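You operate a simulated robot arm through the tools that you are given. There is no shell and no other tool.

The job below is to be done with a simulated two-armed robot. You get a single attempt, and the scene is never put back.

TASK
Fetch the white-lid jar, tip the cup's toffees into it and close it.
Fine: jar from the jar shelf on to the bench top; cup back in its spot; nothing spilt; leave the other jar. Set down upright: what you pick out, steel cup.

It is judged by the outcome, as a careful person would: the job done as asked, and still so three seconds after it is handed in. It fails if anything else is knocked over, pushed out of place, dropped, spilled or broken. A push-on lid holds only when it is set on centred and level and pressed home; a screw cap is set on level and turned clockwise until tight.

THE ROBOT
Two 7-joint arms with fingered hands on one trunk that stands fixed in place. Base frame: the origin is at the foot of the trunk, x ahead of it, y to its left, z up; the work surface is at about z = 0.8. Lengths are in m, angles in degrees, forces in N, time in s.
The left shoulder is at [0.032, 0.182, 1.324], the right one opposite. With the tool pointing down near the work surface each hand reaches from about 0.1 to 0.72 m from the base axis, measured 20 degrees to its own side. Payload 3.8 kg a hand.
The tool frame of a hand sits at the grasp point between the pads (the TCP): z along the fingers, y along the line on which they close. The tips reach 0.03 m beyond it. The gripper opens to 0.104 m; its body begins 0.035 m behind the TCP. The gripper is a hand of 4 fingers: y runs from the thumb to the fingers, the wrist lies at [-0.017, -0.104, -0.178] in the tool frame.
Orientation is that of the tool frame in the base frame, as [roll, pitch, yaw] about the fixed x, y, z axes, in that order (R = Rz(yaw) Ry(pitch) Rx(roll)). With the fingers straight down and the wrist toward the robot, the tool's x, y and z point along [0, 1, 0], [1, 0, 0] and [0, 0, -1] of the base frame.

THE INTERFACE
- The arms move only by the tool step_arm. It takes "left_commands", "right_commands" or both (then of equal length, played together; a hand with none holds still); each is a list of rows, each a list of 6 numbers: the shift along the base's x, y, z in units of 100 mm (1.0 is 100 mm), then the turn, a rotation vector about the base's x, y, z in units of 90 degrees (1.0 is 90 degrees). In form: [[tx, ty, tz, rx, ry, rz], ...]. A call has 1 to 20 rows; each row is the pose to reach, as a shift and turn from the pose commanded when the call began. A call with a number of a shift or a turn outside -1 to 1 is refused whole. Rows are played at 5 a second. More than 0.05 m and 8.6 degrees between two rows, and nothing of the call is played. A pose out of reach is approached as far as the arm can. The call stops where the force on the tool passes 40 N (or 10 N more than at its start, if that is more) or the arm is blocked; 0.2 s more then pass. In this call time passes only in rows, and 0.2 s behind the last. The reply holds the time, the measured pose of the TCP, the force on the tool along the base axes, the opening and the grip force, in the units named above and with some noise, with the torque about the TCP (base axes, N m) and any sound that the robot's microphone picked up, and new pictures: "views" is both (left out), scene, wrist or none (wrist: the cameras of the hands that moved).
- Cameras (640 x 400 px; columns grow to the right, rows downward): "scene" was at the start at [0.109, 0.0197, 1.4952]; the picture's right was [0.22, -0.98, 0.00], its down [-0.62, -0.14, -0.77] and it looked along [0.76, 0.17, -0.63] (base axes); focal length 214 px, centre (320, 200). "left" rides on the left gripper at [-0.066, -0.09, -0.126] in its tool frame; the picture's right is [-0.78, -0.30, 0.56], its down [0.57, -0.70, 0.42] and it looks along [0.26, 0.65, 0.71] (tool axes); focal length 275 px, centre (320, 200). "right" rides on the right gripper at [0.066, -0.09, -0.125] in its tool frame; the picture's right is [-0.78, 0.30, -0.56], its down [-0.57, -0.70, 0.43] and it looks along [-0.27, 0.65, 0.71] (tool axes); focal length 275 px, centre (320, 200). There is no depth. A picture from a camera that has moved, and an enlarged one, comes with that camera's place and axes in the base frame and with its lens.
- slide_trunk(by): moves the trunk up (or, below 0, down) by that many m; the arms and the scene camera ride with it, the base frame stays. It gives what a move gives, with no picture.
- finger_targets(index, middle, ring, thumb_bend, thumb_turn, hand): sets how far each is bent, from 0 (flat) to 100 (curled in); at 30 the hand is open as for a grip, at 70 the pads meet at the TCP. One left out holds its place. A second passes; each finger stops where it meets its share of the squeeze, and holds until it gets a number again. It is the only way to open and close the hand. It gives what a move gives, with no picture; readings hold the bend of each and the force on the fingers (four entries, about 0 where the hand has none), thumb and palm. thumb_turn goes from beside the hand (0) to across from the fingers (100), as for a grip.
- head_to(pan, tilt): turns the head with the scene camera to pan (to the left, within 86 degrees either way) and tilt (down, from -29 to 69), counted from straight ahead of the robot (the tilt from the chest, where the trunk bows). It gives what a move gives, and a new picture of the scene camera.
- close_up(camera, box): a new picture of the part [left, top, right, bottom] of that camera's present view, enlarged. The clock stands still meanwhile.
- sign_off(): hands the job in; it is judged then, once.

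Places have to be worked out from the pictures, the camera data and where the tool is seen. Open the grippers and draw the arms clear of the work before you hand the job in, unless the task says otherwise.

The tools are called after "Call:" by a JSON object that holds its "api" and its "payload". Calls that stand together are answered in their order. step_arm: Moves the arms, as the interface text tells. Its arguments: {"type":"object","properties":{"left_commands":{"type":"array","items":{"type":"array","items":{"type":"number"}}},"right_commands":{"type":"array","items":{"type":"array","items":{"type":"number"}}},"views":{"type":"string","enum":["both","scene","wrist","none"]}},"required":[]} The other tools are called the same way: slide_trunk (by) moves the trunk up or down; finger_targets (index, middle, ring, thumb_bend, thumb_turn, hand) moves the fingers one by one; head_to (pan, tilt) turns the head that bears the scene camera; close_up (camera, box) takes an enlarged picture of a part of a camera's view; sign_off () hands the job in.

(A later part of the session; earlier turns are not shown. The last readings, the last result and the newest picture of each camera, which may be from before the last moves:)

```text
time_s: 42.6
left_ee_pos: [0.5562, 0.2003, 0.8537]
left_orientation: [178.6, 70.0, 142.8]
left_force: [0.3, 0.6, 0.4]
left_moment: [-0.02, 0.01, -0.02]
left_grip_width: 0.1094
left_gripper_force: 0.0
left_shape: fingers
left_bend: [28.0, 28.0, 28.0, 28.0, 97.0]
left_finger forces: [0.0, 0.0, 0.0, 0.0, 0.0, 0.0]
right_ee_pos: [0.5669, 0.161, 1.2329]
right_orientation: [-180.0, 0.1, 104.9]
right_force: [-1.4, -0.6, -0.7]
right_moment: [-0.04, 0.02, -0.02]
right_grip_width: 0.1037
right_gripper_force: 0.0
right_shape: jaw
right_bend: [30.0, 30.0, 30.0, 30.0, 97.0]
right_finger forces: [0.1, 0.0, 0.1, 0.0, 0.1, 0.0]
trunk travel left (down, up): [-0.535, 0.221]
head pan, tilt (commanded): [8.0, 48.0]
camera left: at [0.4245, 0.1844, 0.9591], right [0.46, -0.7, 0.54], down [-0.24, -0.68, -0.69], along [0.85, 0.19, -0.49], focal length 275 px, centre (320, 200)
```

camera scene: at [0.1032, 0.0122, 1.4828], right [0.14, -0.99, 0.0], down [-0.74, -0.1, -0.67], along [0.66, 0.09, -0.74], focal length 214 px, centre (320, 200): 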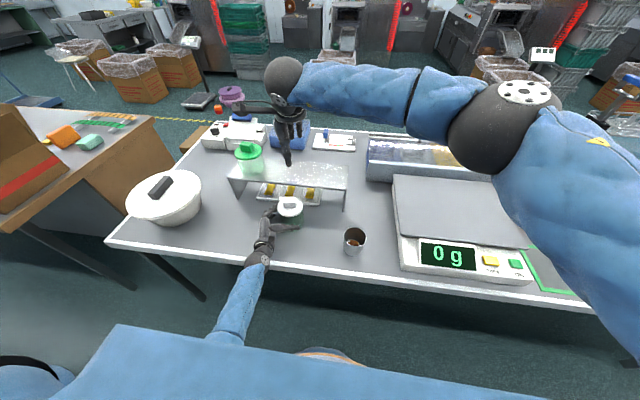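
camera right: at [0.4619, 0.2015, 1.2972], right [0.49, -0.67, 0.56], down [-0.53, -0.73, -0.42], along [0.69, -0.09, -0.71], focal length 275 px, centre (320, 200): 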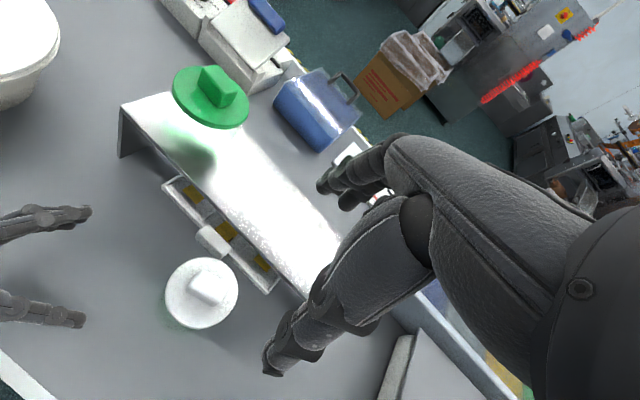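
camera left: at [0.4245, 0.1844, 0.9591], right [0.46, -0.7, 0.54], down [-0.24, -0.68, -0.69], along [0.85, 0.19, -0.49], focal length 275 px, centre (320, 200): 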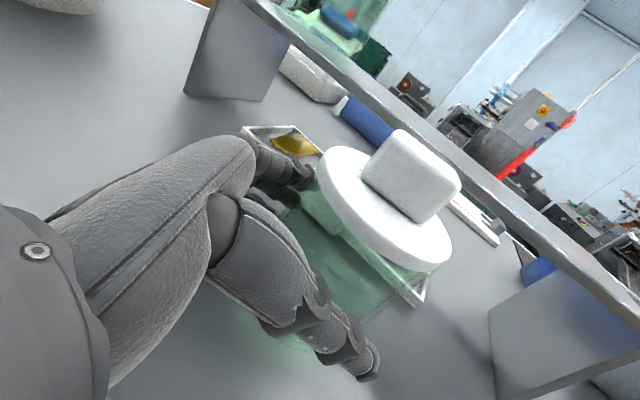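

The hand is well placed around the jar now. I'll nudge in 5 mm and slightly lower, then close only middle, ring and thumb so the index finger stays clear of the lid's rim.

Call:
{"api": "step_arm", "payload": {"left_commands": [[0.04, -0.03, -0.03, 0, 0, 0], [0.04, -0.03, -0.03, 0, 0, 0]], "views": "none"}}

Call:
{"api": "finger_targets", "payload": {"hand": "left", "index": 25, "middle": 50, "ring": 50, "thumb_bend": 50}}

Call:
{"api": "close_up", "payload": {"camera": "left", "box": [200, 80, 520, 400]}}

Call:
{"api": "close_up", "payload": {"camera": "scene", "box": [240, 170, 352, 240]}}

Call:
{"api": "close_up", "payload": {"camera": "right", "box": [80, 200, 320, 350]}}

```text
time_s: 43.2
left_ee_pos: [0.5594, 0.1976, 0.85]
left_orientation: [178.4, 69.9, 142.8]
left_force: [0.5, 0.7, 0.1]
left_moment: [-0.01, -0.03, -0.04]
left_grip_width: 0.1096
left_gripper_force: 0.1
left_shape: fingers
left_bend: [28.0, 28.0, 28.0, 28.0, 97.0]
left_finger forces: [0.0, 0.1, 0.1, 0.0, 0.1, 0.0]
right_ee_pos: [0.5671, 0.1604, 1.2321]
right_orientation: [-179.9, 0.0, 104.9]
right_force: [-0.3, 0.5, -0.4]
right_moment: [0.01, 0.01, 0.0]
right_grip_width: 0.1036
right_gripper_force: 0.1
right_shape: jaw
right_bend: [30.0, 30.0, 30.0, 30.0, 97.0]
right_finger forces: [0.0, 0.1, 0.0, 0.0, 0.0, 0.1]
trunk travel left (down, up): [-0.535, 0.221]
head pan, tilt (commanded): [8.0, 48.0]
```

```text
time_s: 44.2
left_ee_pos: [0.561, 0.1977, 0.8511]
left_orientation: [178.6, 70.0, 142.9]
left_force: [1.1, 3.3, 0.8]
left_moment: [0.26, -0.25, 0.07]
left_grip_width: 0.1048
left_gripper_force: 15.1
left_shape: fingers
left_bend: [25.0, 41.0, 41.0, 38.0, 95.0]
left_finger forces: [0.1, 8.8, 8.2, 0.0, 14.1, 0.0]
right_ee_pos: [0.5669, 0.1614, 1.2315]
right_orientation: [-179.9, -0.1, 105.0]
right_force: [-0.1, -0.1, -0.4]
right_moment: [0.0, -0.01, -0.02]
right_grip_width: 0.1038
right_gripper_force: 0.0
right_shape: jaw
right_bend: [30.0, 30.0, 30.0, 30.0, 97.0]
right_finger forces: [0.0, 0.1, 0.0, 0.0, 0.0, 0.0]
trunk travel left (down, up): [-0.535, 0.221]
head pan, tilt (commanded): [8.0, 48.0]
```

```text
1.25 times, centred on (360, 240) of left
camera zoom: at [0.4289, 0.1818, 0.9558], right [0.46, -0.7, 0.54], down [-0.24, -0.68, -0.69], along [0.85, 0.19, -0.49], focal length 344 px, centre (270, 150)
```

zoom: 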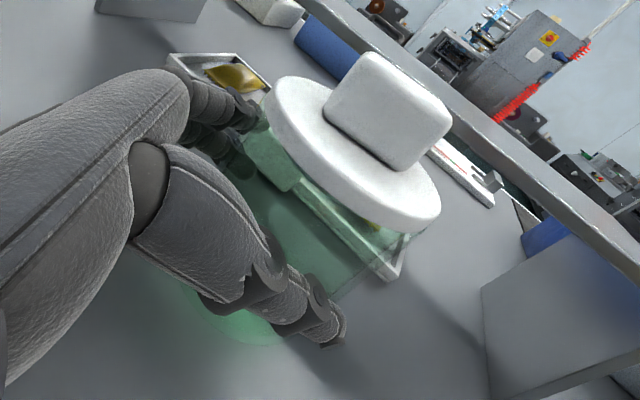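

```text
5.71 times, centred on (296, 205) of scene
camera zoom: at [0.096, 0.0123, 1.543], right [0.14, -0.99, 0.0], down [-0.74, -0.1, -0.67], along [0.66, 0.09, -0.74], focal length 1226 px, centre (457, 171)
```

zoom: 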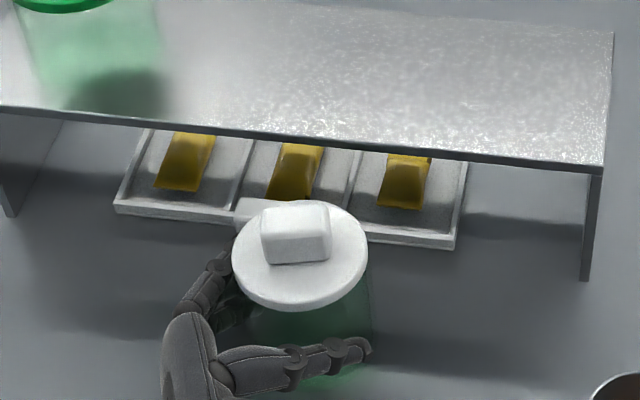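

```text
2.67 times, centred on (200, 275) of right
camera zoom: at [0.4617, 0.2023, 1.3575], right [0.49, -0.67, 0.56], down [-0.53, -0.73, -0.42], along [0.69, -0.09, -0.71], focal length 734 px, centre (640, 0)
```

zoom: 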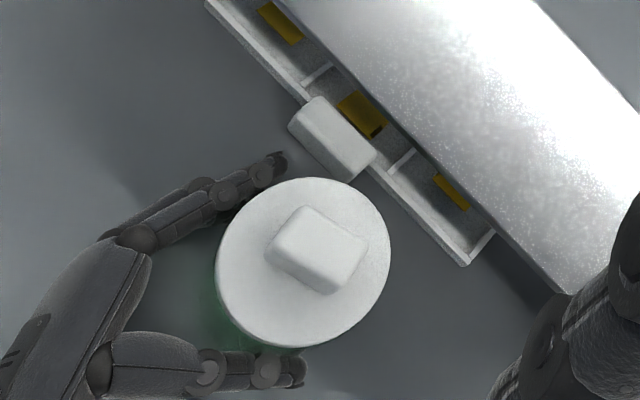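

The jar is braced with about 15 N. The lid centre now reads about (0.578, 0.185) with the knob roughly 40 × 27 mm and its long side 14° off y. I'll half-close the right hand so it clears the left fingers, then come down over the knob.

Call:
{"api": "finger_targets", "payload": {"hand": "right", "index": 46, "middle": 46, "ring": 46, "thumb_bend": 46}}

Call:
{"api": "step_arm", "payload": {"right_commands": [[0.03, 0.06, -0.25, 0, 0, 0], [0.06, 0.12, -0.5, 0, 0, 0], [0.09, 0.18, -0.75, 0, 0, 0], [0.11, 0.24, -1.0, 0, 0, 0]], "views": "none"}}

Call:
{"api": "step_arm", "payload": {"right_commands": [[0.0, 0.0, -0.25, 0, 0, 0], [0.0, 0.0, -0.5, 0, 0, 0], [0.0, 0.0, -0.8, 0, 0, 0], [0.0, 0.0, -1.0, 0, 0, 0], [0.0, 0.0, -1.0, 0, 0, 0]], "views": "both"}}

```text
time_s: 45.2
left_ee_pos: [0.5596, 0.1971, 0.8506]
left_orientation: [178.6, 70.0, 142.8]
left_force: [1.0, 2.2, 2.3]
left_moment: [0.34, -0.3, 0.09]
left_grip_width: 0.1044
left_gripper_force: 15.4
left_shape: fingers
left_bend: [25.0, 41.0, 41.0, 38.0, 95.0]
left_finger forces: [0.0, 8.9, 8.4, 0.0, 14.2, 0.1]
right_ee_pos: [0.5666, 0.1611, 1.2326]
right_orientation: [-179.8, 0.0, 105.1]
right_force: [-1.1, 0.5, -0.4]
right_moment: [0.0, 0.0, -0.02]
right_grip_width: 0.0648
right_gripper_force: 0.1
right_shape: fingers
right_bend: [46.0, 46.0, 46.0, 46.0, 97.0]
right_finger forces: [0.0, 0.0, 0.0, 0.0, 0.1, 0.0]
trunk travel left (down, up): [-0.535, 0.221]
head pan, tilt (commanded): [8.0, 48.0]
```

```text
time_s: 46.2
left_ee_pos: [0.5612, 0.1986, 0.8512]
left_orientation: [178.7, 70.1, 143.0]
left_force: [0.2, 1.6, 3.4]
left_moment: [0.26, -0.25, 0.06]
left_grip_width: 0.1051
left_gripper_force: 15.5
left_shape: fingers
left_bend: [25.0, 41.0, 41.0, 38.0, 95.0]
left_finger forces: [0.0, 8.5, 7.7, 0.0, 14.4, 0.0]
right_ee_pos: [0.5784, 0.1846, 1.1311]
right_orientation: [180.0, 0.0, 105.0]
right_force: [-0.8, 0.4, -0.1]
right_moment: [-0.03, 0.01, -0.02]
right_grip_width: 0.0647
right_gripper_force: 0.0
right_shape: fingers
right_bend: [46.0, 46.0, 46.0, 46.0, 97.0]
right_finger forces: [0.0, 0.0, 0.0, 0.1, 0.1, 0.0]
trunk travel left (down, up): [-0.535, 0.221]
head pan, tilt (commanded): [8.0, 48.0]
```

```text
time_s: 47.4
left_ee_pos: [0.5597, 0.1976, 0.8504]
left_orientation: [178.4, 70.0, 142.7]
left_force: [0.0, 1.1, 2.3]
left_moment: [0.26, -0.25, 0.02]
left_grip_width: 0.105
left_gripper_force: 14.7
left_shape: fingers
left_bend: [25.0, 41.0, 41.0, 38.0, 95.0]
left_finger forces: [0.0, 8.5, 7.7, 0.1, 14.5, 0.0]
right_ee_pos: [0.5696, 0.1773, 1.0428]
right_orientation: [180.0, 0.0, 105.0]
right_force: [0.3, -0.6, 0.4]
right_moment: [0.01, -0.02, -0.01]
right_grip_width: 0.0645
right_gripper_force: 0.0
right_shape: fingers
right_bend: [46.0, 46.0, 46.0, 46.0, 97.0]
right_finger forces: [0.0, 0.1, 0.0, 0.1, 0.0, 0.1]
right hand out of reach, approached as far as the arm can: row 2, 3, 4, 5
trunk travel left (down, up): [-0.535, 0.221]
head pan, tilt (commanded): [8.0, 48.0]
camera scene: at [0.0959, 0.0119, 1.543], right [0.14, -0.99, 0.0], down [-0.74, -0.1, -0.67], along [0.66, 0.09, -0.74], focal length 214 px, centre (320, 200)
camera right: at [0.4635, 0.2182, 1.1679], right [0.49, -0.67, 0.56], down [-0.53, -0.73, -0.42], along [0.69, -0.09, -0.71], focal length 275 px, centre (320, 200)
```

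scene: 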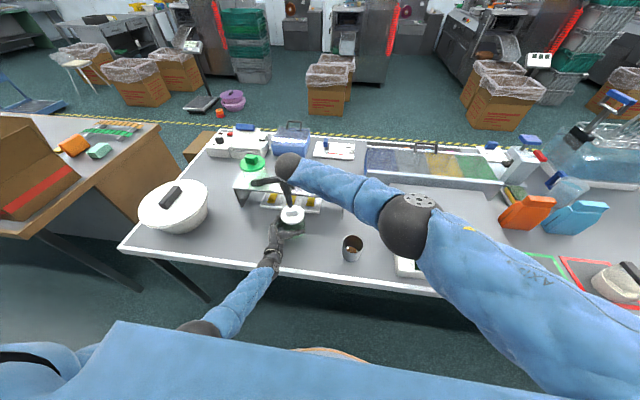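
right: 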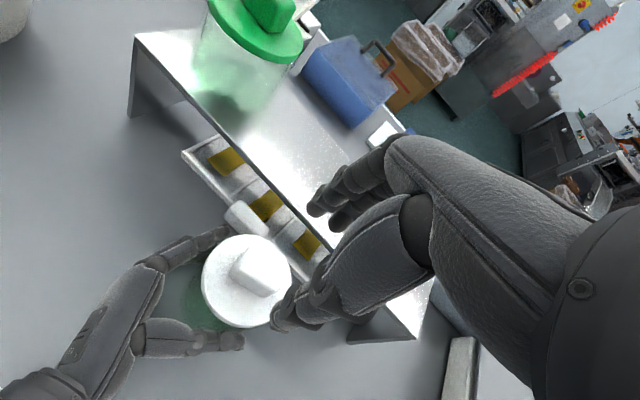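

The right arm can't get down to the knob here: the jar is too far out for it, while the left elbow needs the opposite trunk height. I'll re-grip the jar from a better elbow-out posture and bring it closer. First, I'll move the right hand up and away and release the left.

Call:
{"api": "step_arm", "payload": {"right_commands": [[0.0, -0.1, 0.3, 0, 0, 0], [-0.1, -0.3, 0.6, 0, 0, 0], [-0.2, -0.6, 0.9, 0, 0, 0], [-0.3, -0.9, 1.0, 0, 0, 0]], "views": "none"}}

Call:
{"api": "finger_targets", "payload": {"hand": "left", "index": 26, "middle": 28, "ring": 28, "thumb_bend": 28}}

Call:
{"api": "step_arm", "payload": {"left_commands": [[0.0, 0.0, 0.02, 0, 0, 0], [-0.2, 0.15, 0.03, 0, 0, 0], [-0.4, 0.3, 0.05, 0, 0, 0], [-0.6, 0.45, 0.08, 0, 0, 0], [-0.75, 0.58, 0.15, 0, 0, 0]], "views": "both"}}

```text
time_s: 48.4
left_ee_pos: [0.5595, 0.1988, 0.8506]
left_orientation: [178.7, 69.9, 143.0]
left_force: [-0.9, 0.8, 2.2]
left_moment: [0.25, -0.26, 0.08]
left_grip_width: 0.1051
left_gripper_force: 15.4
left_shape: fingers
left_bend: [25.0, 41.0, 41.0, 38.0, 95.0]
left_finger forces: [0.0, 8.3, 7.6, 0.0, 14.7, 0.1]
right_ee_pos: [0.5382, 0.0878, 1.1424]
right_orientation: [-179.9, -0.1, 105.1]
right_force: [0.1, 0.5, 1.0]
right_moment: [0.03, 0.03, 0.01]
right_grip_width: 0.0642
right_gripper_force: 0.1
right_shape: fingers
right_bend: [46.0, 46.0, 46.0, 46.0, 97.0]
right_finger forces: [0.0, 0.0, 0.0, 0.0, 0.0, 0.1]
trunk travel left (down, up): [-0.535, 0.221]
head pan, tilt (commanded): [8.0, 48.0]
```

```text
time_s: 49.4
left_ee_pos: [0.5597, 0.1974, 0.8509]
left_orientation: [178.6, 70.0, 143.0]
left_force: [-0.1, -0.6, -0.5]
left_moment: [0.0, 0.02, -0.01]
left_grip_width: 0.1118
left_gripper_force: 0.1
left_shape: fingers
left_bend: [26.0, 28.0, 28.0, 28.0, 97.0]
left_finger forces: [0.0, 0.0, 0.0, 0.1, 0.1, 0.0]
right_ee_pos: [0.5388, 0.0887, 1.1422]
right_orientation: [-179.9, -0.1, 105.0]
right_force: [-0.2, -0.2, 0.9]
right_moment: [-0.01, 0.04, 0.0]
right_grip_width: 0.0645
right_gripper_force: 0.0
right_shape: fingers
right_bend: [46.0, 46.0, 46.0, 46.0, 97.0]
right_finger forces: [0.0, 0.1, 0.0, 0.0, 0.0, 0.0]
trunk travel left (down, up): [-0.535, 0.221]
head pan, tilt (commanded): [8.0, 48.0]
```

```text
time_s: 50.6
left_ee_pos: [0.4854, 0.2577, 0.8658]
left_orientation: [178.7, 70.1, 143.0]
left_force: [-0.2, -0.3, -0.1]
left_moment: [-0.01, 0.01, -0.01]
left_grip_width: 0.1119
left_gripper_force: 0.1
left_shape: fingers
left_bend: [26.0, 28.0, 28.0, 28.0, 97.0]
left_finger forces: [0.1, 0.1, 0.1, 0.0, 0.0, 0.0]
right_ee_pos: [0.5379, 0.0886, 1.1417]
right_orientation: [-179.9, -0.1, 105.0]
right_force: [0.6, 0.3, 0.2]
right_moment: [0.0, 0.03, 0.0]
right_grip_width: 0.0645
right_gripper_force: 0.2
right_shape: fingers
right_bend: [46.0, 46.0, 46.0, 46.0, 97.0]
right_finger forces: [0.0, 0.1, 0.1, 0.0, 0.0, 0.0]
trunk travel left (down, up): [-0.535, 0.221]
head pan, tilt (commanded): [8.0, 48.0]
camera scene: at [0.0955, 0.0123, 1.5431], right [0.14, -0.99, 0.0], down [-0.74, -0.1, -0.67], along [0.66, 0.09, -0.74], focal length 214 px, centre (320, 200)
camera left: at [0.3537, 0.2409, 0.9706], right [0.46, -0.7, 0.54], down [-0.24, -0.68, -0.69], along [0.85, 0.19, -0.49], focal length 275 px, centre (320, 200)
```

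scene: 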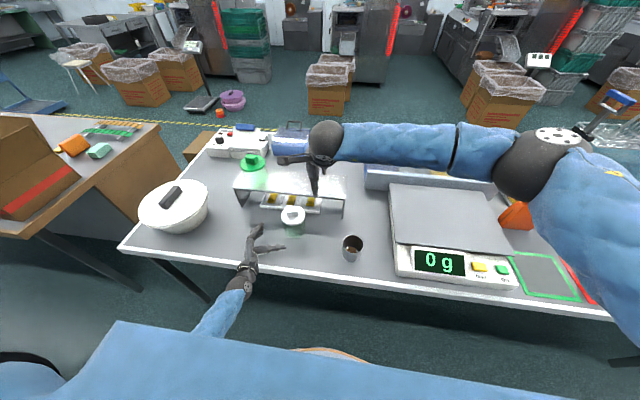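
left: 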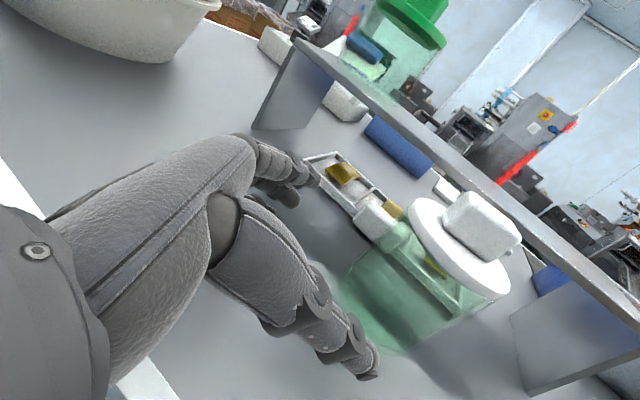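

The jar is free and undisturbed. I'll raise the left arm up and out to the left toward its starting region to get the elbow back out.

Call:
{"api": "step_arm", "payload": {"left_commands": [[-0.05, 0.2, 0.25, 0, 0, 0], [-0.1, 0.4, 0.5, 0, 0, 0], [-0.1, 0.6, 0.75, 0, 0, 0], [-0.1, 0.8, 1.0, 0, 0, 0]], "views": "none"}}

Call:
{"api": "step_arm", "payload": {"left_commands": [[0.0, 0.1, 0.25, 0, 0, 0], [0.0, 0.2, 0.5, 0, 0, 0], [0.0, 0.3, 0.75, 0, 0, 0], [0.0, 0.4, 1.0, 0, 0, 0]], "views": "none"}}

Call:
{"api": "step_arm", "payload": {"left_commands": [[0.0, 0.0, 0.25, 0, 0, 0], [0.0, 0.0, 0.5, 0, 0, 0], [0.0, 0.0, 0.75, 0, 0, 0], [0.0, 0.0, 1.0, 0, 0, 0]], "views": "scene"}}

```text
time_s: 51.6
left_ee_pos: [0.4747, 0.3363, 0.9655]
left_orientation: [178.7, 70.0, 143.0]
left_force: [-0.4, -0.1, 0.2]
left_moment: [-0.02, 0.0, -0.01]
left_grip_width: 0.1116
left_gripper_force: 0.1
left_shape: fingers
left_bend: [26.0, 28.0, 28.0, 28.0, 97.0]
left_finger forces: [0.0, 0.0, 0.0, 0.1, 0.0, 0.1]
right_ee_pos: [0.5393, 0.0887, 1.1435]
right_orientation: [-179.9, 0.0, 105.1]
right_force: [0.4, 0.2, -0.5]
right_moment: [-0.03, -0.02, -0.01]
right_grip_width: 0.0643
right_gripper_force: 0.1
right_shape: fingers
right_bend: [46.0, 46.0, 46.0, 46.0, 97.0]
right_finger forces: [0.0, 0.0, 0.0, 0.0, 0.1, 0.0]
trunk travel left (down, up): [-0.535, 0.221]
head pan, tilt (commanded): [8.0, 48.0]
```

```text
time_s: 52.6
left_ee_pos: [0.4734, 0.3765, 1.0683]
left_orientation: [178.7, 70.1, 142.9]
left_force: [0.1, 0.0, 0.1]
left_moment: [-0.01, 0.01, -0.04]
left_grip_width: 0.1118
left_gripper_force: 0.2
left_shape: fingers
left_bend: [26.0, 28.0, 28.0, 28.0, 97.0]
left_finger forces: [0.0, 0.1, 0.0, 0.0, 0.1, 0.0]
right_ee_pos: [0.538, 0.089, 1.1421]
right_orientation: [-179.9, 0.1, 105.0]
right_force: [0.0, -0.4, 0.6]
right_moment: [0.01, -0.03, 0.02]
right_grip_width: 0.0642
right_gripper_force: 0.0
right_shape: fingers
right_bend: [46.0, 46.0, 46.0, 46.0, 97.0]
right_finger forces: [0.0, 0.0, 0.1, 0.0, 0.0, 0.0]
trunk travel left (down, up): [-0.535, 0.221]
head pan, tilt (commanded): [8.0, 48.0]
```

```text
time_s: 53.6
left_ee_pos: [0.4761, 0.376, 1.1659]
left_orientation: [178.9, 70.0, 143.2]
left_force: [0.0, 0.5, -0.6]
left_moment: [0.02, 0.01, -0.02]
left_grip_width: 0.1115
left_gripper_force: 0.1
left_shape: fingers
left_bend: [26.0, 28.0, 28.0, 28.0, 97.0]
left_finger forces: [0.0, 0.0, 0.0, 0.0, 0.1, 0.1]
right_ee_pos: [0.5391, 0.0886, 1.1415]
right_orientation: [-179.9, 0.0, 105.0]
right_force: [-0.7, -0.2, -0.6]
right_moment: [0.0, -0.02, 0.02]
right_grip_width: 0.0645
right_gripper_force: 0.0
right_shape: fingers
right_bend: [46.0, 46.0, 46.0, 46.0, 97.0]
right_finger forces: [0.0, 0.0, 0.0, 0.1, 0.0, 0.1]
trunk travel left (down, up): [-0.535, 0.221]
head pan, tilt (commanded): [8.0, 48.0]
camera scene: at [0.0961, 0.0121, 1.543], right [0.14, -0.99, 0.0], down [-0.74, -0.1, -0.67], along [0.66, 0.09, -0.74], focal length 214 px, centre (320, 200)
```

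scene: 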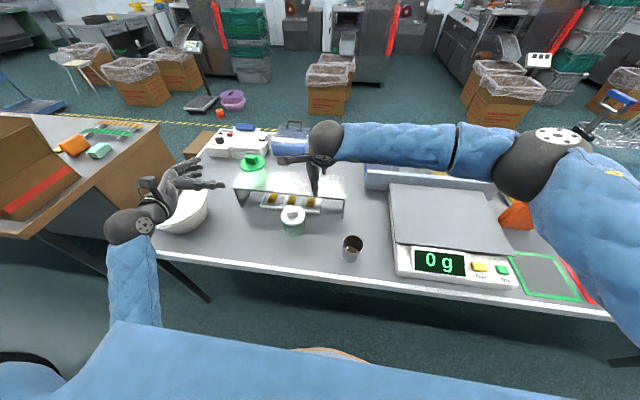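

Tracking is fine. I'll rotate the left hand back to fingers-down, its starting orientation, so the elbow comes up and out before I set up a new approach.

Call:
{"api": "step_arm", "payload": {"left_commands": [[0.0, 0.0, 0.05, 0.0599, 0.0299, -0.0426], [0.0, 0.0, 0.1, 0.1198, 0.0597, -0.0853], [0.0, 0.0, 0.15, 0.1797, 0.0896, -0.1279], [0.0, 0.0, 0.2, 0.2395, 0.1194, -0.1706], [0.0, 0.0, 0.25, 0.2994, 0.1493, -0.2132], [0.0, 0.0, 0.3, 0.3593, 0.1792, -0.2559], [0.0, 0.0, 0.35, 0.4192, 0.209, -0.2985], [0.0, 0.0, 0.4, 0.4791, 0.2389, -0.3411], [0.0, 0.0, 0.45, 0.539, 0.2687, -0.3838], [0.0, 0.0, 0.5, 0.5988, 0.2986, -0.4264], [0.0, 0.0, 0.5, 0.6587, 0.3284, -0.4691], [0.0, 0.0, 0.5, 0.7186, 0.3583, -0.5117], [0.0, 0.0, 0.5, 0.7186, 0.3583, -0.5117]], "views": "scene"}}

```text
time_s: 56.4
left_ee_pos: [0.4751, 0.3768, 1.2164]
left_orientation: [178.6, -0.1, 90.0]
left_force: [-0.6, 0.2, -0.4]
left_moment: [0.04, 0.02, -0.02]
left_grip_width: 0.1121
left_gripper_force: 0.1
left_shape: fingers
left_bend: [26.0, 28.0, 28.0, 28.0, 97.0]
left_finger forces: [0.1, 0.0, 0.0, 0.0, 0.0, 0.0]
right_ee_pos: [0.5389, 0.0898, 1.1421]
right_orientation: [-179.9, 0.0, 105.0]
right_force: [0.6, -0.5, -0.2]
right_moment: [-0.01, 0.0, 0.01]
right_grip_width: 0.0644
right_gripper_force: 0.1
right_shape: fingers
right_bend: [46.0, 46.0, 46.0, 46.0, 97.0]
right_finger forces: [0.0, 0.0, 0.0, 0.0, 0.0, 0.0]
trunk travel left (down, up): [-0.535, 0.221]
head pan, tilt (commanded): [8.0, 48.0]
camera scene: at [0.0957, 0.0124, 1.543], right [0.14, -0.99, 0.0], down [-0.74, -0.1, -0.67], along [0.66, 0.09, -0.74], focal length 214 px, centre (320, 200)
```

scene: 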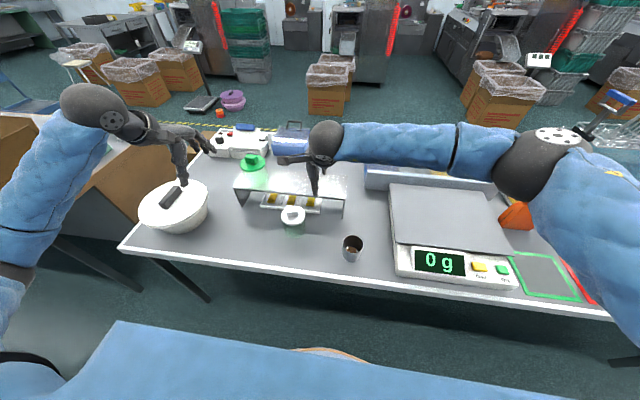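

The left elbow is out wide again. Now I'll lower the trunk 160 mm so both arms work with well-bent, elbow-out postures; both hands have clear space below them.

Call:
{"api": "slide_trunk", "payload": {"by": -0.16}}

Call:
{"api": "step_arm", "payload": {"left_commands": [[0.0, 0.0, 0.0, -0.0687, -0.0121, 0.0158], [0.0, 0.0, 0.0, -0.1374, -0.0242, 0.0316], [0.0, 0.0, 0.0, -0.2061, -0.0363, 0.0474], [0.0, 0.0, 0.0, -0.2748, -0.0484, 0.0631], [0.0, 0.0, 0.0, -0.3435, -0.0605, 0.0789], [0.0, 0.0, 0.0, -0.4122, -0.0727, 0.0947], [0.0, 0.0, 0.0, -0.4808, -0.0848, 0.1105], [0.0, 0.0, 0.0, -0.5495, -0.0969, 0.1263], [0.0, 0.0, 0.0, -0.6182, -0.109, 0.1421], [0.0, 0.0, 0.0, -0.6869, -0.1211, 0.1578], [0.0, 0.0, 0.0, -0.7556, -0.1332, 0.1736], [0.0, 0.0, 0.0, -0.8243, -0.1453, 0.1894], [0.0, 0.0, 0.0, -0.8243, -0.1453, 0.1894]], "views": "both"}}

```text
time_s: 58.3
left_ee_pos: [0.4745, 0.3764, 1.0571]
left_orientation: [178.7, 0.0, 90.0]
left_force: [-0.3, 0.0, 0.4]
left_moment: [0.0, -0.03, 0.02]
left_grip_width: 0.112
left_gripper_force: 0.0
left_shape: fingers
left_bend: [26.0, 28.0, 28.0, 28.0, 97.0]
left_finger forces: [0.0, 0.0, 0.0, 0.0, 0.0, 0.1]
right_ee_pos: [0.5386, 0.0869, 0.9827]
right_orientation: [-180.0, 0.0, 104.9]
right_force: [-0.1, -0.3, -0.3]
right_moment: [0.0, 0.0, 0.01]
right_grip_width: 0.0643
right_gripper_force: 0.0
right_shape: fingers
right_bend: [46.0, 46.0, 46.0, 46.0, 97.0]
right_finger forces: [0.0, 0.1, 0.1, 0.0, 0.0, 0.0]
trunk travel left (down, up): [-0.375, 0.381]
head pan, tilt (commanded): [8.0, 48.0]
```

```text
time_s: 61.1
left_ee_pos: [0.4749, 0.3774, 1.0557]
left_orientation: [179.2, 75.2, 110.5]
left_force: [0.0, 0.7, 0.1]
left_moment: [0.02, -0.02, 0.0]
left_grip_width: 0.1117
left_gripper_force: 0.0
left_shape: fingers
left_bend: [26.0, 28.0, 28.0, 28.0, 97.0]
left_finger forces: [0.0, 0.0, 0.1, 0.0, 0.1, 0.0]
right_ee_pos: [0.5393, 0.0872, 0.982]
right_orientation: [-179.8, -0.1, 105.0]
right_force: [-0.2, -0.4, 0.5]
right_moment: [-0.01, 0.03, -0.01]
right_grip_width: 0.0645
right_gripper_force: 0.0
right_shape: fingers
right_bend: [46.0, 46.0, 46.0, 46.0, 97.0]
right_finger forces: [0.1, 0.0, 0.1, 0.0, 0.0, 0.0]
trunk travel left (down, up): [-0.375, 0.381]
head pan, tilt (commanded): [8.0, 48.0]
camera scene: at [0.1258, 0.0122, 1.382], right [0.14, -0.99, 0.0], down [-0.74, -0.1, -0.67], along [0.66, 0.09, -0.74], focal length 214 px, centre (320, 200)
camera left: at [0.3521, 0.4428, 1.1524], right [-0.01, -0.8, 0.61], down [-0.56, -0.5, -0.67], along [0.83, -0.34, -0.44], focal length 275 px, centre (320, 200)
```

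scene: 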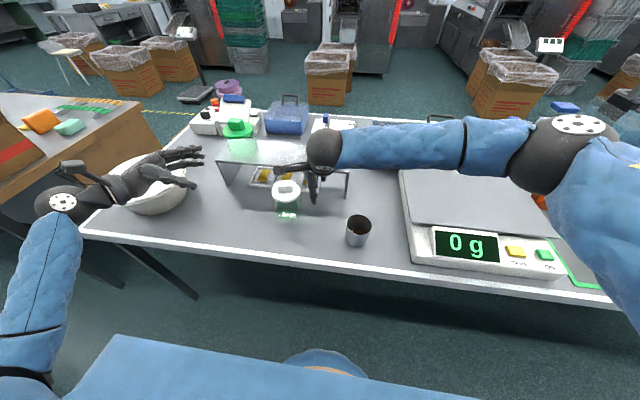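
left: 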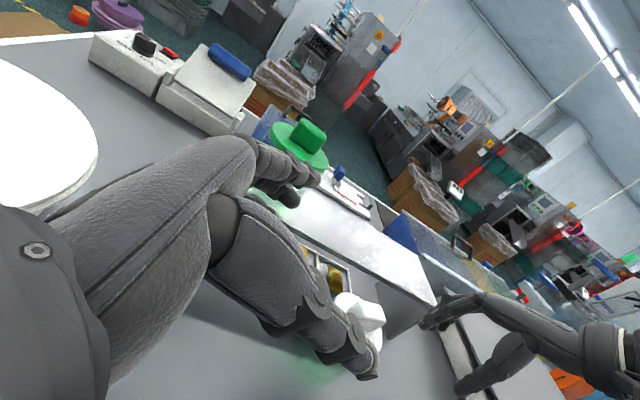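

Good: the elbow is out and the orientation is exact. I'll take the left hand down to the stand-off on the left of the jar.

Call:
{"api": "step_arm", "payload": {"left_commands": [[0.05, -0.08, -0.25, 0, 0, 0], [0.1, -0.16, -0.5, 0, 0, 0], [0.2, -0.24, -0.75, 0, 0, 0], [0.3, -0.32, -1.0, 0, 0, 0]], "views": "none"}}

Call:
{"api": "step_arm", "payload": {"left_commands": [[0.07, -0.1, -0.25, 0, 0, 0], [0.14, -0.2, -0.5, 0, 0, 0], [0.22, -0.3, -0.75, 0, 0, 0], [0.29, -0.38, -0.98, 0, 0, 0], [0.29, -0.38, -0.98, 0, 0, 0]], "views": "both"}}

```text
time_s: 62.1
left_ee_pos: [0.5056, 0.3434, 0.9537]
left_orientation: [178.8, 75.0, 110.2]
left_force: [0.0, 0.1, -0.5]
left_moment: [-0.01, 0.02, 0.01]
left_grip_width: 0.1119
left_gripper_force: 0.0
left_shape: fingers
left_bend: [26.0, 28.0, 28.0, 28.0, 97.0]
left_finger forces: [0.0, 0.1, 0.0, 0.1, 0.0, 0.0]
right_ee_pos: [0.5403, 0.0882, 0.9816]
right_orientation: [-179.8, 0.1, 105.0]
right_force: [0.8, -0.3, -0.7]
right_moment: [-0.03, -0.03, 0.0]
right_grip_width: 0.0643
right_gripper_force: 0.1
right_shape: fingers
right_bend: [46.0, 46.0, 46.0, 46.0, 97.0]
right_finger forces: [0.0, 0.1, 0.0, 0.0, 0.0, 0.0]
trunk travel left (down, up): [-0.375, 0.381]
head pan, tilt (commanded): [8.0, 48.0]
```

```text
time_s: 63.3
left_ee_pos: [0.5342, 0.3071, 0.8578]
left_orientation: [178.9, 75.0, 110.2]
left_force: [-0.3, 0.1, 0.1]
left_moment: [0.04, 0.01, 0.0]
left_grip_width: 0.112
left_gripper_force: 0.0
left_shape: fingers
left_bend: [26.0, 28.0, 28.0, 28.0, 97.0]
left_finger forces: [0.0, 0.0, 0.0, 0.0, 0.0, 0.0]
right_ee_pos: [0.539, 0.0885, 0.9829]
right_orientation: [-180.0, 0.0, 105.0]
right_force: [0.9, 0.6, -0.6]
right_moment: [-0.02, 0.0, 0.01]
right_grip_width: 0.0643
right_gripper_force: 0.0
right_shape: fingers
right_bend: [46.0, 46.0, 46.0, 46.0, 97.0]
right_finger forces: [0.0, 0.0, 0.0, 0.0, 0.0, 0.1]
trunk travel left (down, up): [-0.375, 0.381]
head pan, tilt (commanded): [8.0, 48.0]
camera scene: at [0.1256, 0.0122, 1.3821], right [0.14, -0.99, 0.0], down [-0.74, -0.1, -0.67], along [0.66, 0.09, -0.74], focal length 214 px, centre (320, 200)
camera left: at [0.4116, 0.3726, 0.9542], right [-0.01, -0.8, 0.6], down [-0.56, -0.5, -0.67], along [0.83, -0.34, -0.44], focal length 275 px, centre (320, 200)
```

scene: 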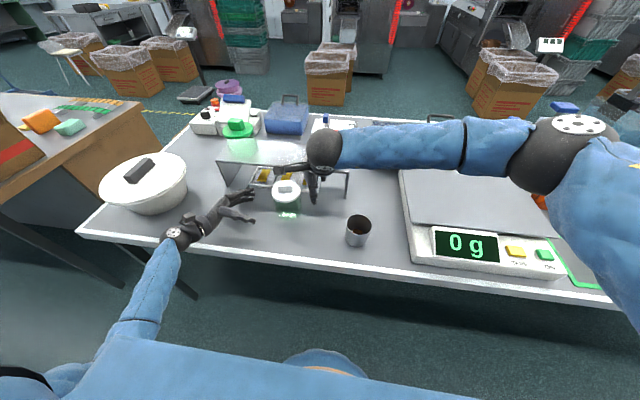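
left: 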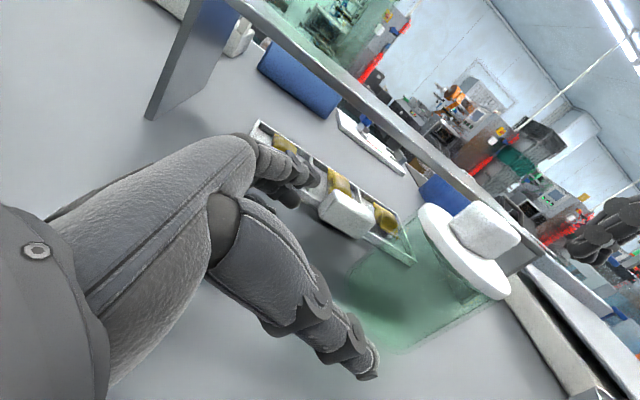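

The hand is in place on the left. I'll zoom in to fix the jar position before sliding in.

Call:
{"api": "close_up", "payload": {"camera": "scene", "box": [232, 160, 344, 230]}}

Call:
{"api": "close_up", "payload": {"camera": "right", "box": [0, 100, 320, 300]}}

```text
5.71 times, centred on (288, 195) of scene
camera zoom: at [0.1256, 0.0122, 1.3821], right [0.14, -0.99, 0.0], down [-0.74, -0.1, -0.67], along [0.66, 0.09, -0.74], focal length 1226 px, centre (503, 229)
```

zoom: 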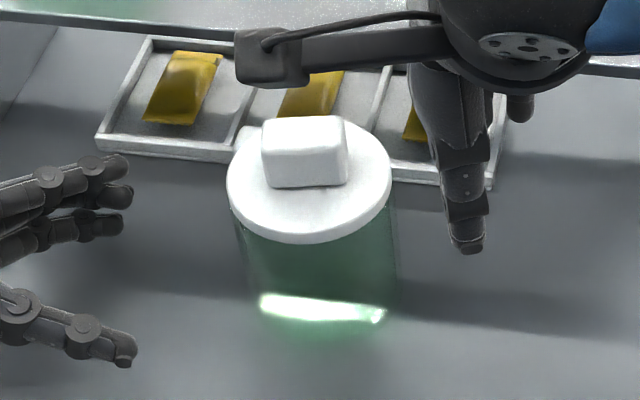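

```text
2.00 times, centred on (160, 200) of right
camera zoom: at [0.4336, 0.1288, 1.1075], right [0.49, -0.67, 0.56], down [-0.53, -0.73, -0.42], along [0.69, -0.09, -0.71], focal length 551 px, centre (640, 200)
```

zoom: 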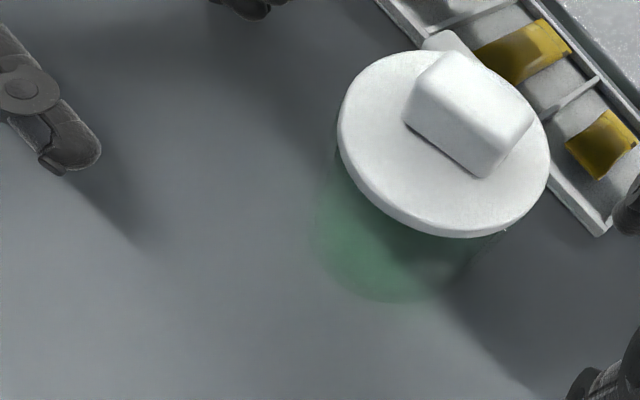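

The jar's axis is at (0.575, 0.1835). I'll slide the left hand in from the left in two stages.

Call:
{"api": "step_arm", "payload": {"left_commands": [[0.03, -0.15, -0.03, 0, 0, 0], [0.08, -0.3, -0.05, 0, 0, 0], [0.14, -0.45, -0.07, 0, 0, 0], [0.2, -0.65, -0.08, 0, 0, 0], [0.2, -0.65, -0.08, 0, 0, 0]], "views": "none"}}

Call:
{"api": "step_arm", "payload": {"left_commands": [[0.05, -0.15, 0.0, 0, 0, 0], [0.1, -0.28, 0.0, 0, 0, 0], [0.146, -0.417, 0.0, 0, 0, 0], [0.146, -0.417, 0.0, 0, 0, 0]], "views": "both"}}

```text
time_s: 64.5
left_ee_pos: [0.5537, 0.2419, 0.851]
left_orientation: [178.9, 75.0, 110.2]
left_force: [-0.3, 0.2, 0.0]
left_moment: [0.03, -0.05, 0.03]
left_grip_width: 0.1118
left_gripper_force: 0.0
left_shape: fingers
left_bend: [26.0, 28.0, 28.0, 28.0, 97.0]
left_finger forces: [0.0, 0.0, 0.0, 0.0, 0.1, 0.0]
right_ee_pos: [0.5397, 0.0876, 0.9815]
right_orientation: [-179.9, 0.1, 105.0]
right_force: [1.1, 0.8, -0.6]
right_moment: [0.0, -0.03, -0.02]
right_grip_width: 0.0644
right_gripper_force: 0.0
right_shape: fingers
right_bend: [46.0, 46.0, 46.0, 46.0, 97.0]
right_finger forces: [0.0, 0.0, 0.0, 0.0, 0.0, 0.0]
trunk travel left (down, up): [-0.375, 0.381]
head pan, tilt (commanded): [8.0, 48.0]
```

```text
time_s: 65.5
left_ee_pos: [0.5703, 0.2006, 0.8496]
left_orientation: [178.9, 75.0, 110.4]
left_force: [-0.2, 0.0, 0.6]
left_moment: [0.02, 0.01, 0.0]
left_grip_width: 0.1117
left_gripper_force: 0.1
left_shape: fingers
left_bend: [26.0, 28.0, 28.0, 28.0, 97.0]
left_finger forces: [0.1, 0.0, 0.1, 0.0, 0.0, 0.1]
right_ee_pos: [0.5395, 0.0874, 0.9827]
right_orientation: [-180.0, 0.0, 105.0]
right_force: [0.4, 0.0, -0.1]
right_moment: [-0.01, 0.0, 0.01]
right_grip_width: 0.0644
right_gripper_force: 0.1
right_shape: fingers
right_bend: [46.0, 46.0, 46.0, 46.0, 97.0]
right_finger forces: [0.0, 0.1, 0.0, 0.0, 0.0, 0.0]
trunk travel left (down, up): [-0.375, 0.381]
head pan, tilt (commanded): [8.0, 48.0]
camera scene: at [0.1257, 0.0123, 1.382], right [0.14, -0.99, 0.0], down [-0.74, -0.1, -0.67], along [0.66, 0.09, -0.74], focal length 214 px, centre (320, 200)
camera left: at [0.4458, 0.2662, 0.9461], right [-0.01, -0.8, 0.6], down [-0.56, -0.5, -0.67], along [0.83, -0.34, -0.44], focal length 275 px, centre (320, 200)
```

scene: 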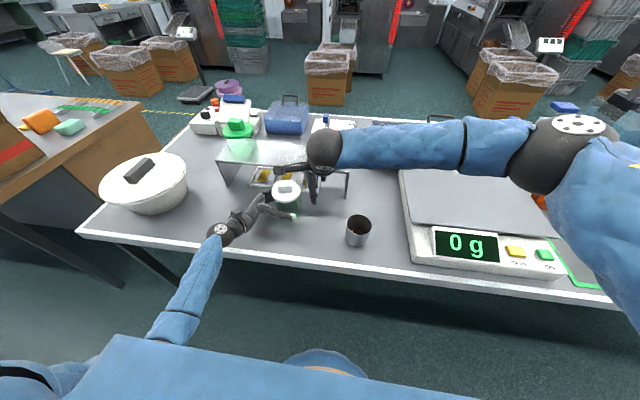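
left: 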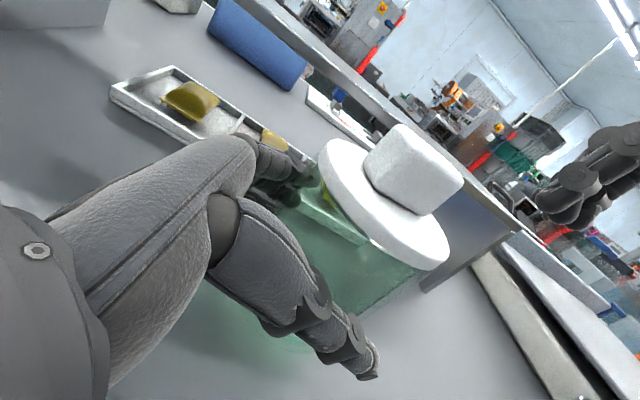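

Centred nicely. I'll close thumb, middle and ring on the jar body.

Call:
{"api": "finger_targets", "payload": {"hand": "left", "index": 26, "middle": 52, "ring": 52, "thumb_bend": 52}}

Call:
{"api": "step_arm", "payload": {"left_commands": [[0.0, 0.0, 0.05, 0, 0, 0], [0.0, 0.0, 0.12, 0, 0, 0], [0.0, 0.0, 0.15, 0, 0, 0]], "views": "both"}}

```text
time_s: 66.5
left_ee_pos: [0.5685, 0.2006, 0.85]
left_orientation: [179.1, 75.0, 110.5]
left_force: [0.8, 2.0, 0.8]
left_moment: [0.06, -0.34, 0.07]
left_grip_width: 0.1039
left_gripper_force: 18.8
left_shape: fingers
left_bend: [26.0, 42.0, 41.0, 38.0, 95.0]
left_finger forces: [0.1, 10.1, 9.5, 0.0, 17.1, 0.1]
right_ee_pos: [0.5394, 0.0886, 0.9823]
right_orientation: [-179.9, 0.0, 105.0]
right_force: [0.3, -0.3, -0.5]
right_moment: [0.04, 0.0, -0.01]
right_grip_width: 0.0645
right_gripper_force: 0.0
right_shape: fingers
right_bend: [46.0, 46.0, 46.0, 46.0, 97.0]
right_finger forces: [0.0, 0.0, 0.0, 0.1, 0.1, 0.0]
trunk travel left (down, up): [-0.375, 0.381]
head pan, tilt (commanded): [8.0, 48.0]
```

```text
time_s: 67.3
left_ee_pos: [0.5677, 0.2004, 0.8652]
left_orientation: [179.6, 75.0, 110.8]
left_force: [-0.2, 0.5, -3.9]
left_moment: [0.1, 0.01, -0.01]
left_grip_width: 0.1046
left_gripper_force: 17.8
left_shape: fingers
left_bend: [26.0, 42.0, 42.0, 38.0, 95.0]
left_finger forces: [0.0, 9.7, 8.7, 0.1, 17.9, 0.1]
right_ee_pos: [0.5387, 0.0886, 0.9809]
right_orientation: [-179.9, -0.1, 105.0]
right_force: [-0.4, 0.2, 0.8]
right_moment: [0.01, -0.01, 0.02]
right_grip_width: 0.0645
right_gripper_force: 0.1
right_shape: fingers
right_bend: [46.0, 46.0, 46.0, 46.0, 97.0]
right_finger forces: [0.0, 0.1, 0.1, 0.0, 0.1, 0.1]
trunk travel left (down, up): [-0.375, 0.381]
head pan, tilt (commanded): [8.0, 48.0]
camera scene: at [0.1262, 0.0122, 1.3819], right [0.14, -0.99, 0.0], down [-0.74, -0.1, -0.67], along [0.66, 0.09, -0.74], focal length 214 px, centre (320, 200)
camera left: at [0.446, 0.266, 0.9611], right [-0.01, -0.8, 0.6], down [-0.56, -0.5, -0.67], along [0.83, -0.34, -0.44], focal length 275 px, centre (320, 200)
```

scene: 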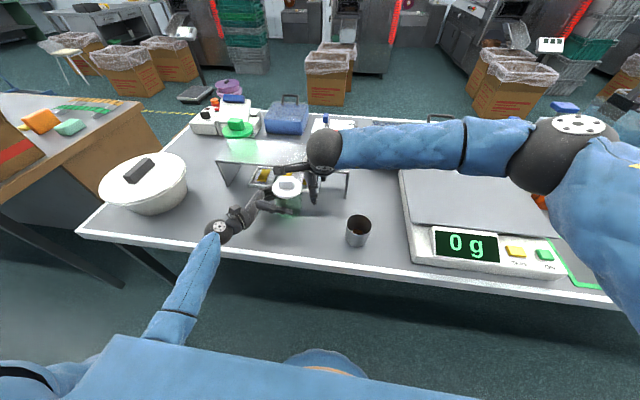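
left: 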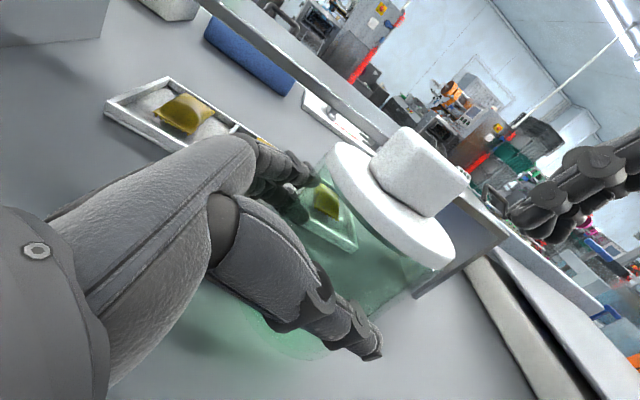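

The jar is lifted 15 mm and held. I'll move the right hand up out of the way and then carry the jar back toward about (0.505, 0.135).

Call:
{"api": "step_arm", "payload": {"right_commands": [[0.0, -0.2, 0.3, 0, 0, 0], [-0.1, -0.5, 0.6, 0, 0, 0], [-0.2, -0.8, 0.8, 0, 0, 0], [-0.3, -1.0, 1.0, 0, 0, 0]], "views": "none"}}

Call:
{"api": "step_arm", "payload": {"left_commands": [[-0.12, -0.1, 0.0, 0, 0, 0], [-0.24, -0.2, 0.0, 0, 0, 0], [-0.36, -0.3, 0.0, 0, 0, 0], [-0.48, -0.4, 0.0, 0, 0, 0], [-0.6, -0.5, 0.0, 0, 0, 0], [-0.6, -0.5, 0.0, 0, 0, 0]], "views": "both"}}

```text
time_s: 68.3
left_ee_pos: [0.5687, 0.1995, 0.8661]
left_orientation: [178.7, 75.0, 110.0]
left_force: [-1.0, 0.2, -4.6]
left_moment: [0.08, 0.05, 0.0]
left_grip_width: 0.1043
left_gripper_force: 18.0
left_shape: fingers
left_bend: [26.0, 42.0, 42.0, 38.0, 95.0]
left_finger forces: [0.0, 9.6, 8.7, 0.0, 17.9, 0.0]
right_ee_pos: [0.5079, -0.0127, 1.082]
right_orientation: [-179.9, 0.1, 105.0]
right_force: [0.4, 1.1, -0.4]
right_moment: [0.0, -0.02, 0.02]
right_grip_width: 0.0644
right_gripper_force: 0.1
right_shape: fingers
right_bend: [46.0, 46.0, 46.0, 46.0, 97.0]
right_finger forces: [0.1, 0.0, 0.0, 0.0, 0.1, 0.0]
trunk travel left (down, up): [-0.375, 0.381]
head pan, tilt (commanded): [8.0, 48.0]
```

```text
time_s: 69.7
left_ee_pos: [0.5101, 0.1497, 0.8651]
left_orientation: [178.8, 74.9, 110.1]
left_force: [0.6, -0.6, -3.9]
left_moment: [0.07, 0.03, 0.03]
left_grip_width: 0.1044
left_gripper_force: 17.9
left_shape: fingers
left_bend: [26.0, 42.0, 42.0, 38.0, 95.0]
left_finger forces: [0.1, 9.7, 8.7, 0.0, 17.8, 0.1]
right_ee_pos: [0.5093, -0.0129, 1.0815]
right_orientation: [-180.0, 0.0, 105.0]
right_force: [0.2, 0.7, 0.3]
right_moment: [-0.03, -0.01, 0.0]
right_grip_width: 0.0644
right_gripper_force: 0.1
right_shape: fingers
right_bend: [46.0, 46.0, 46.0, 46.0, 97.0]
right_finger forces: [0.0, 0.0, 0.0, 0.0, 0.0, 0.0]
trunk travel left (down, up): [-0.375, 0.381]
head pan, tilt (commanded): [8.0, 48.0]
camera scene: at [0.1264, 0.0123, 1.3819], right [0.14, -0.99, 0.0], down [-0.74, -0.1, -0.67], along [0.66, 0.09, -0.74], focal length 214 px, centre (320, 200)
camera left: at [0.3862, 0.2157, 0.9612], right [-0.01, -0.8, 0.6], down [-0.56, -0.5, -0.67], along [0.83, -0.34, -0.44], focal length 275 px, centre (320, 200)
```

scene: 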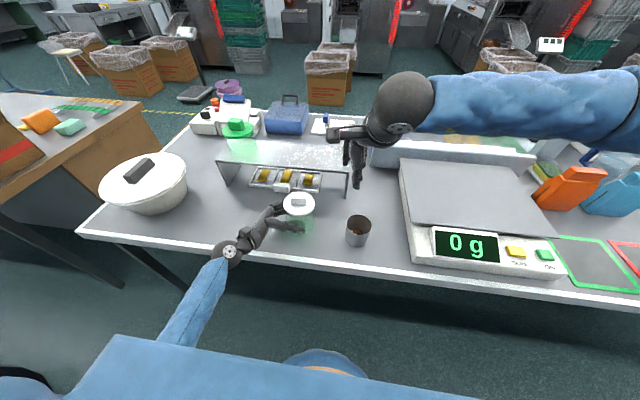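
left: 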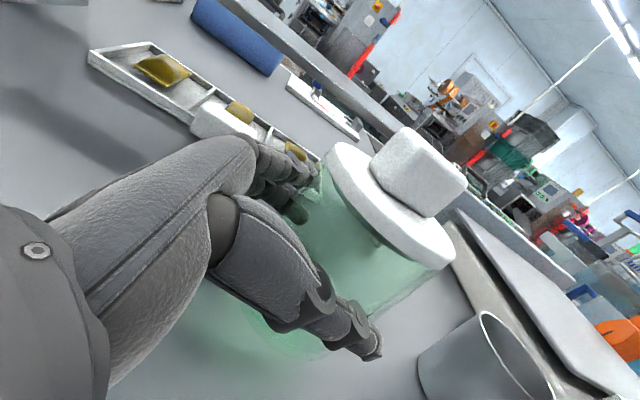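

Tracking is perfect in this posture. The jar is over about (0.516, 0.133); I'll set it down gently.

Call:
{"api": "step_arm", "payload": {"left_commands": [[0.0, 0.0, -0.06, 0, 0, 0], [0.0, 0.0, -0.11, 0, 0, 0], [0.0, 0.0, -0.14, 0, 0, 0], [0.0, 0.0, -0.155, 0, 0, 0], [0.0, 0.0, -0.16, 0, 0, 0]], "views": "none"}}

```text
time_s: 70.9
left_ee_pos: [0.508, 0.1495, 0.849]
left_orientation: [178.6, 75.1, 109.9]
left_force: [0.0, 0.6, 1.2]
left_moment: [0.08, -0.27, 0.0]
left_grip_width: 0.1047
left_gripper_force: 18.7
left_shape: fingers
left_bend: [26.0, 42.0, 42.0, 38.0, 95.0]
left_finger forces: [0.1, 9.7, 9.0, 0.0, 18.1, 0.0]
right_ee_pos: [0.5074, -0.0126, 1.0823]
right_orientation: [-179.8, 0.1, 105.0]
right_force: [-0.1, 0.0, 0.0]
right_moment: [0.02, -0.04, 0.0]
right_grip_width: 0.0642
right_gripper_force: 0.1
right_shape: fingers
right_bend: [46.0, 46.0, 46.0, 46.0, 97.0]
right_finger forces: [0.1, 0.0, 0.0, 0.0, 0.0, 0.0]
trunk travel left (down, up): [-0.375, 0.381]
head pan, tilt (commanded): [8.0, 48.0]
```

The jar is on the bench, braced by the left hand. Now the right hand goes over the lid at hover height for a precise look.

Call:
{"api": "step_arm", "payload": {"right_commands": [[0.0, 0.3, 0.0, 0, 0, 0], [0.0, 0.6, 0.0, 0, 0, 0], [0.0, 0.9, -0.05, 0, 0, 0], [0.0, 1.0, -0.1, 0, 0, 0], [0.0, 1.0, -0.1, 0, 0, 0]], "views": "both"}}

Call:
{"api": "close_up", "payload": {"camera": "right", "box": [80, 150, 320, 300]}}

Call:
{"api": "close_up", "payload": {"camera": "scene", "box": [232, 150, 376, 240]}}

```text
time_s: 72.1
left_ee_pos: [0.5082, 0.1501, 0.8493]
left_orientation: [178.3, 75.1, 109.6]
left_force: [2.0, 1.2, 5.7]
left_moment: [0.07, -0.51, 0.06]
left_grip_width: 0.1048
left_gripper_force: 18.3
left_shape: fingers
left_bend: [26.0, 42.0, 42.0, 38.0, 95.0]
left_finger forces: [0.0, 10.1, 9.4, 0.0, 17.9, 0.0]
right_ee_pos: [0.5086, 0.0881, 1.0728]
right_orientation: [-180.0, 0.0, 105.0]
right_force: [0.3, 0.1, -0.6]
right_moment: [-0.01, 0.02, 0.0]
right_grip_width: 0.0642
right_gripper_force: 0.0
right_shape: fingers
right_bend: [46.0, 46.0, 46.0, 46.0, 97.0]
right_finger forces: [0.0, 0.0, 0.0, 0.1, 0.0, 0.0]
trunk travel left (down, up): [-0.375, 0.381]
head pan, tilt (commanded): [8.0, 48.0]
camera scene: at [0.1254, 0.0121, 1.3821], right [0.14, -0.99, 0.0], down [-0.74, -0.1, -0.67], along [0.66, 0.09, -0.74], focal length 214 px, centre (320, 200)
camera right: at [0.4028, 0.1285, 1.198], right [0.49, -0.67, 0.56], down [-0.53, -0.73, -0.42], along [0.69, -0.09, -0.71], focal length 275 px, centre (320, 200)
```

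scene: 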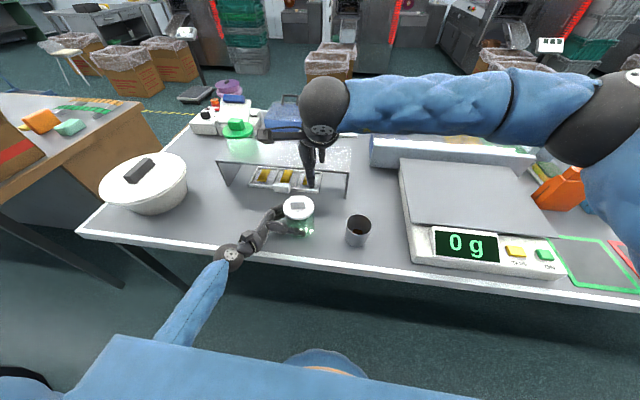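
right: 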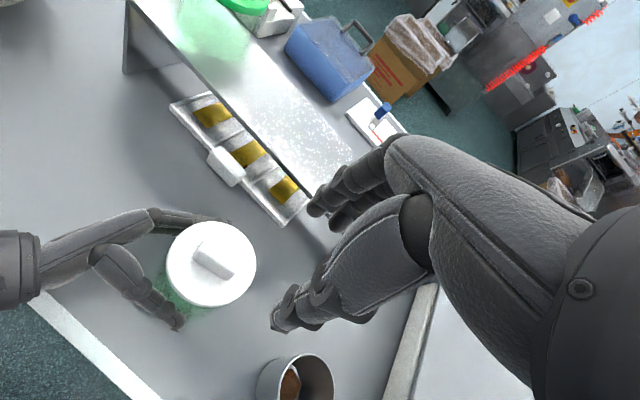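

```text
2.67 times, centred on (200, 225) of right
camera zoom: at [0.4028, 0.1285, 1.198], right [0.49, -0.67, 0.56], down [-0.53, -0.73, -0.42], along [0.69, -0.09, -0.71], focal length 734 px, centre (640, 133)
```

zoom: 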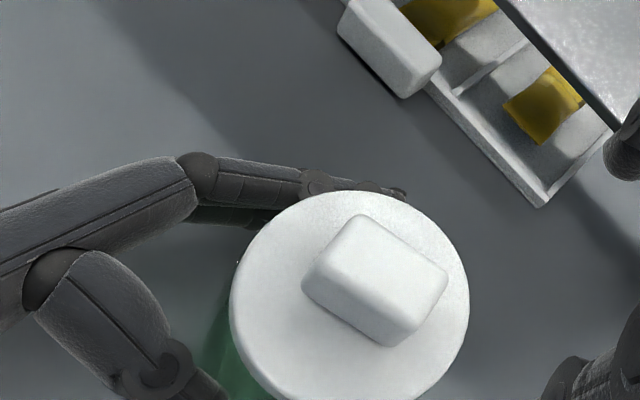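

```text
4.44 times, centred on (304, 195) of scene
camera zoom: at [0.1254, 0.0121, 1.3821], right [0.14, -0.99, 0.0], down [-0.74, -0.1, -0.67], along [0.66, 0.09, -0.74], focal length 953 px, centre (391, 222)
```

zoom: 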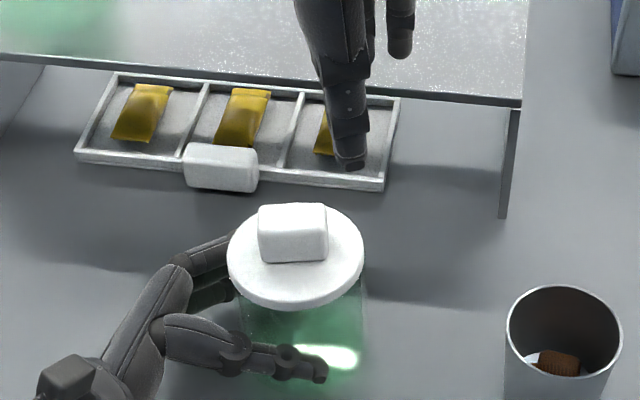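

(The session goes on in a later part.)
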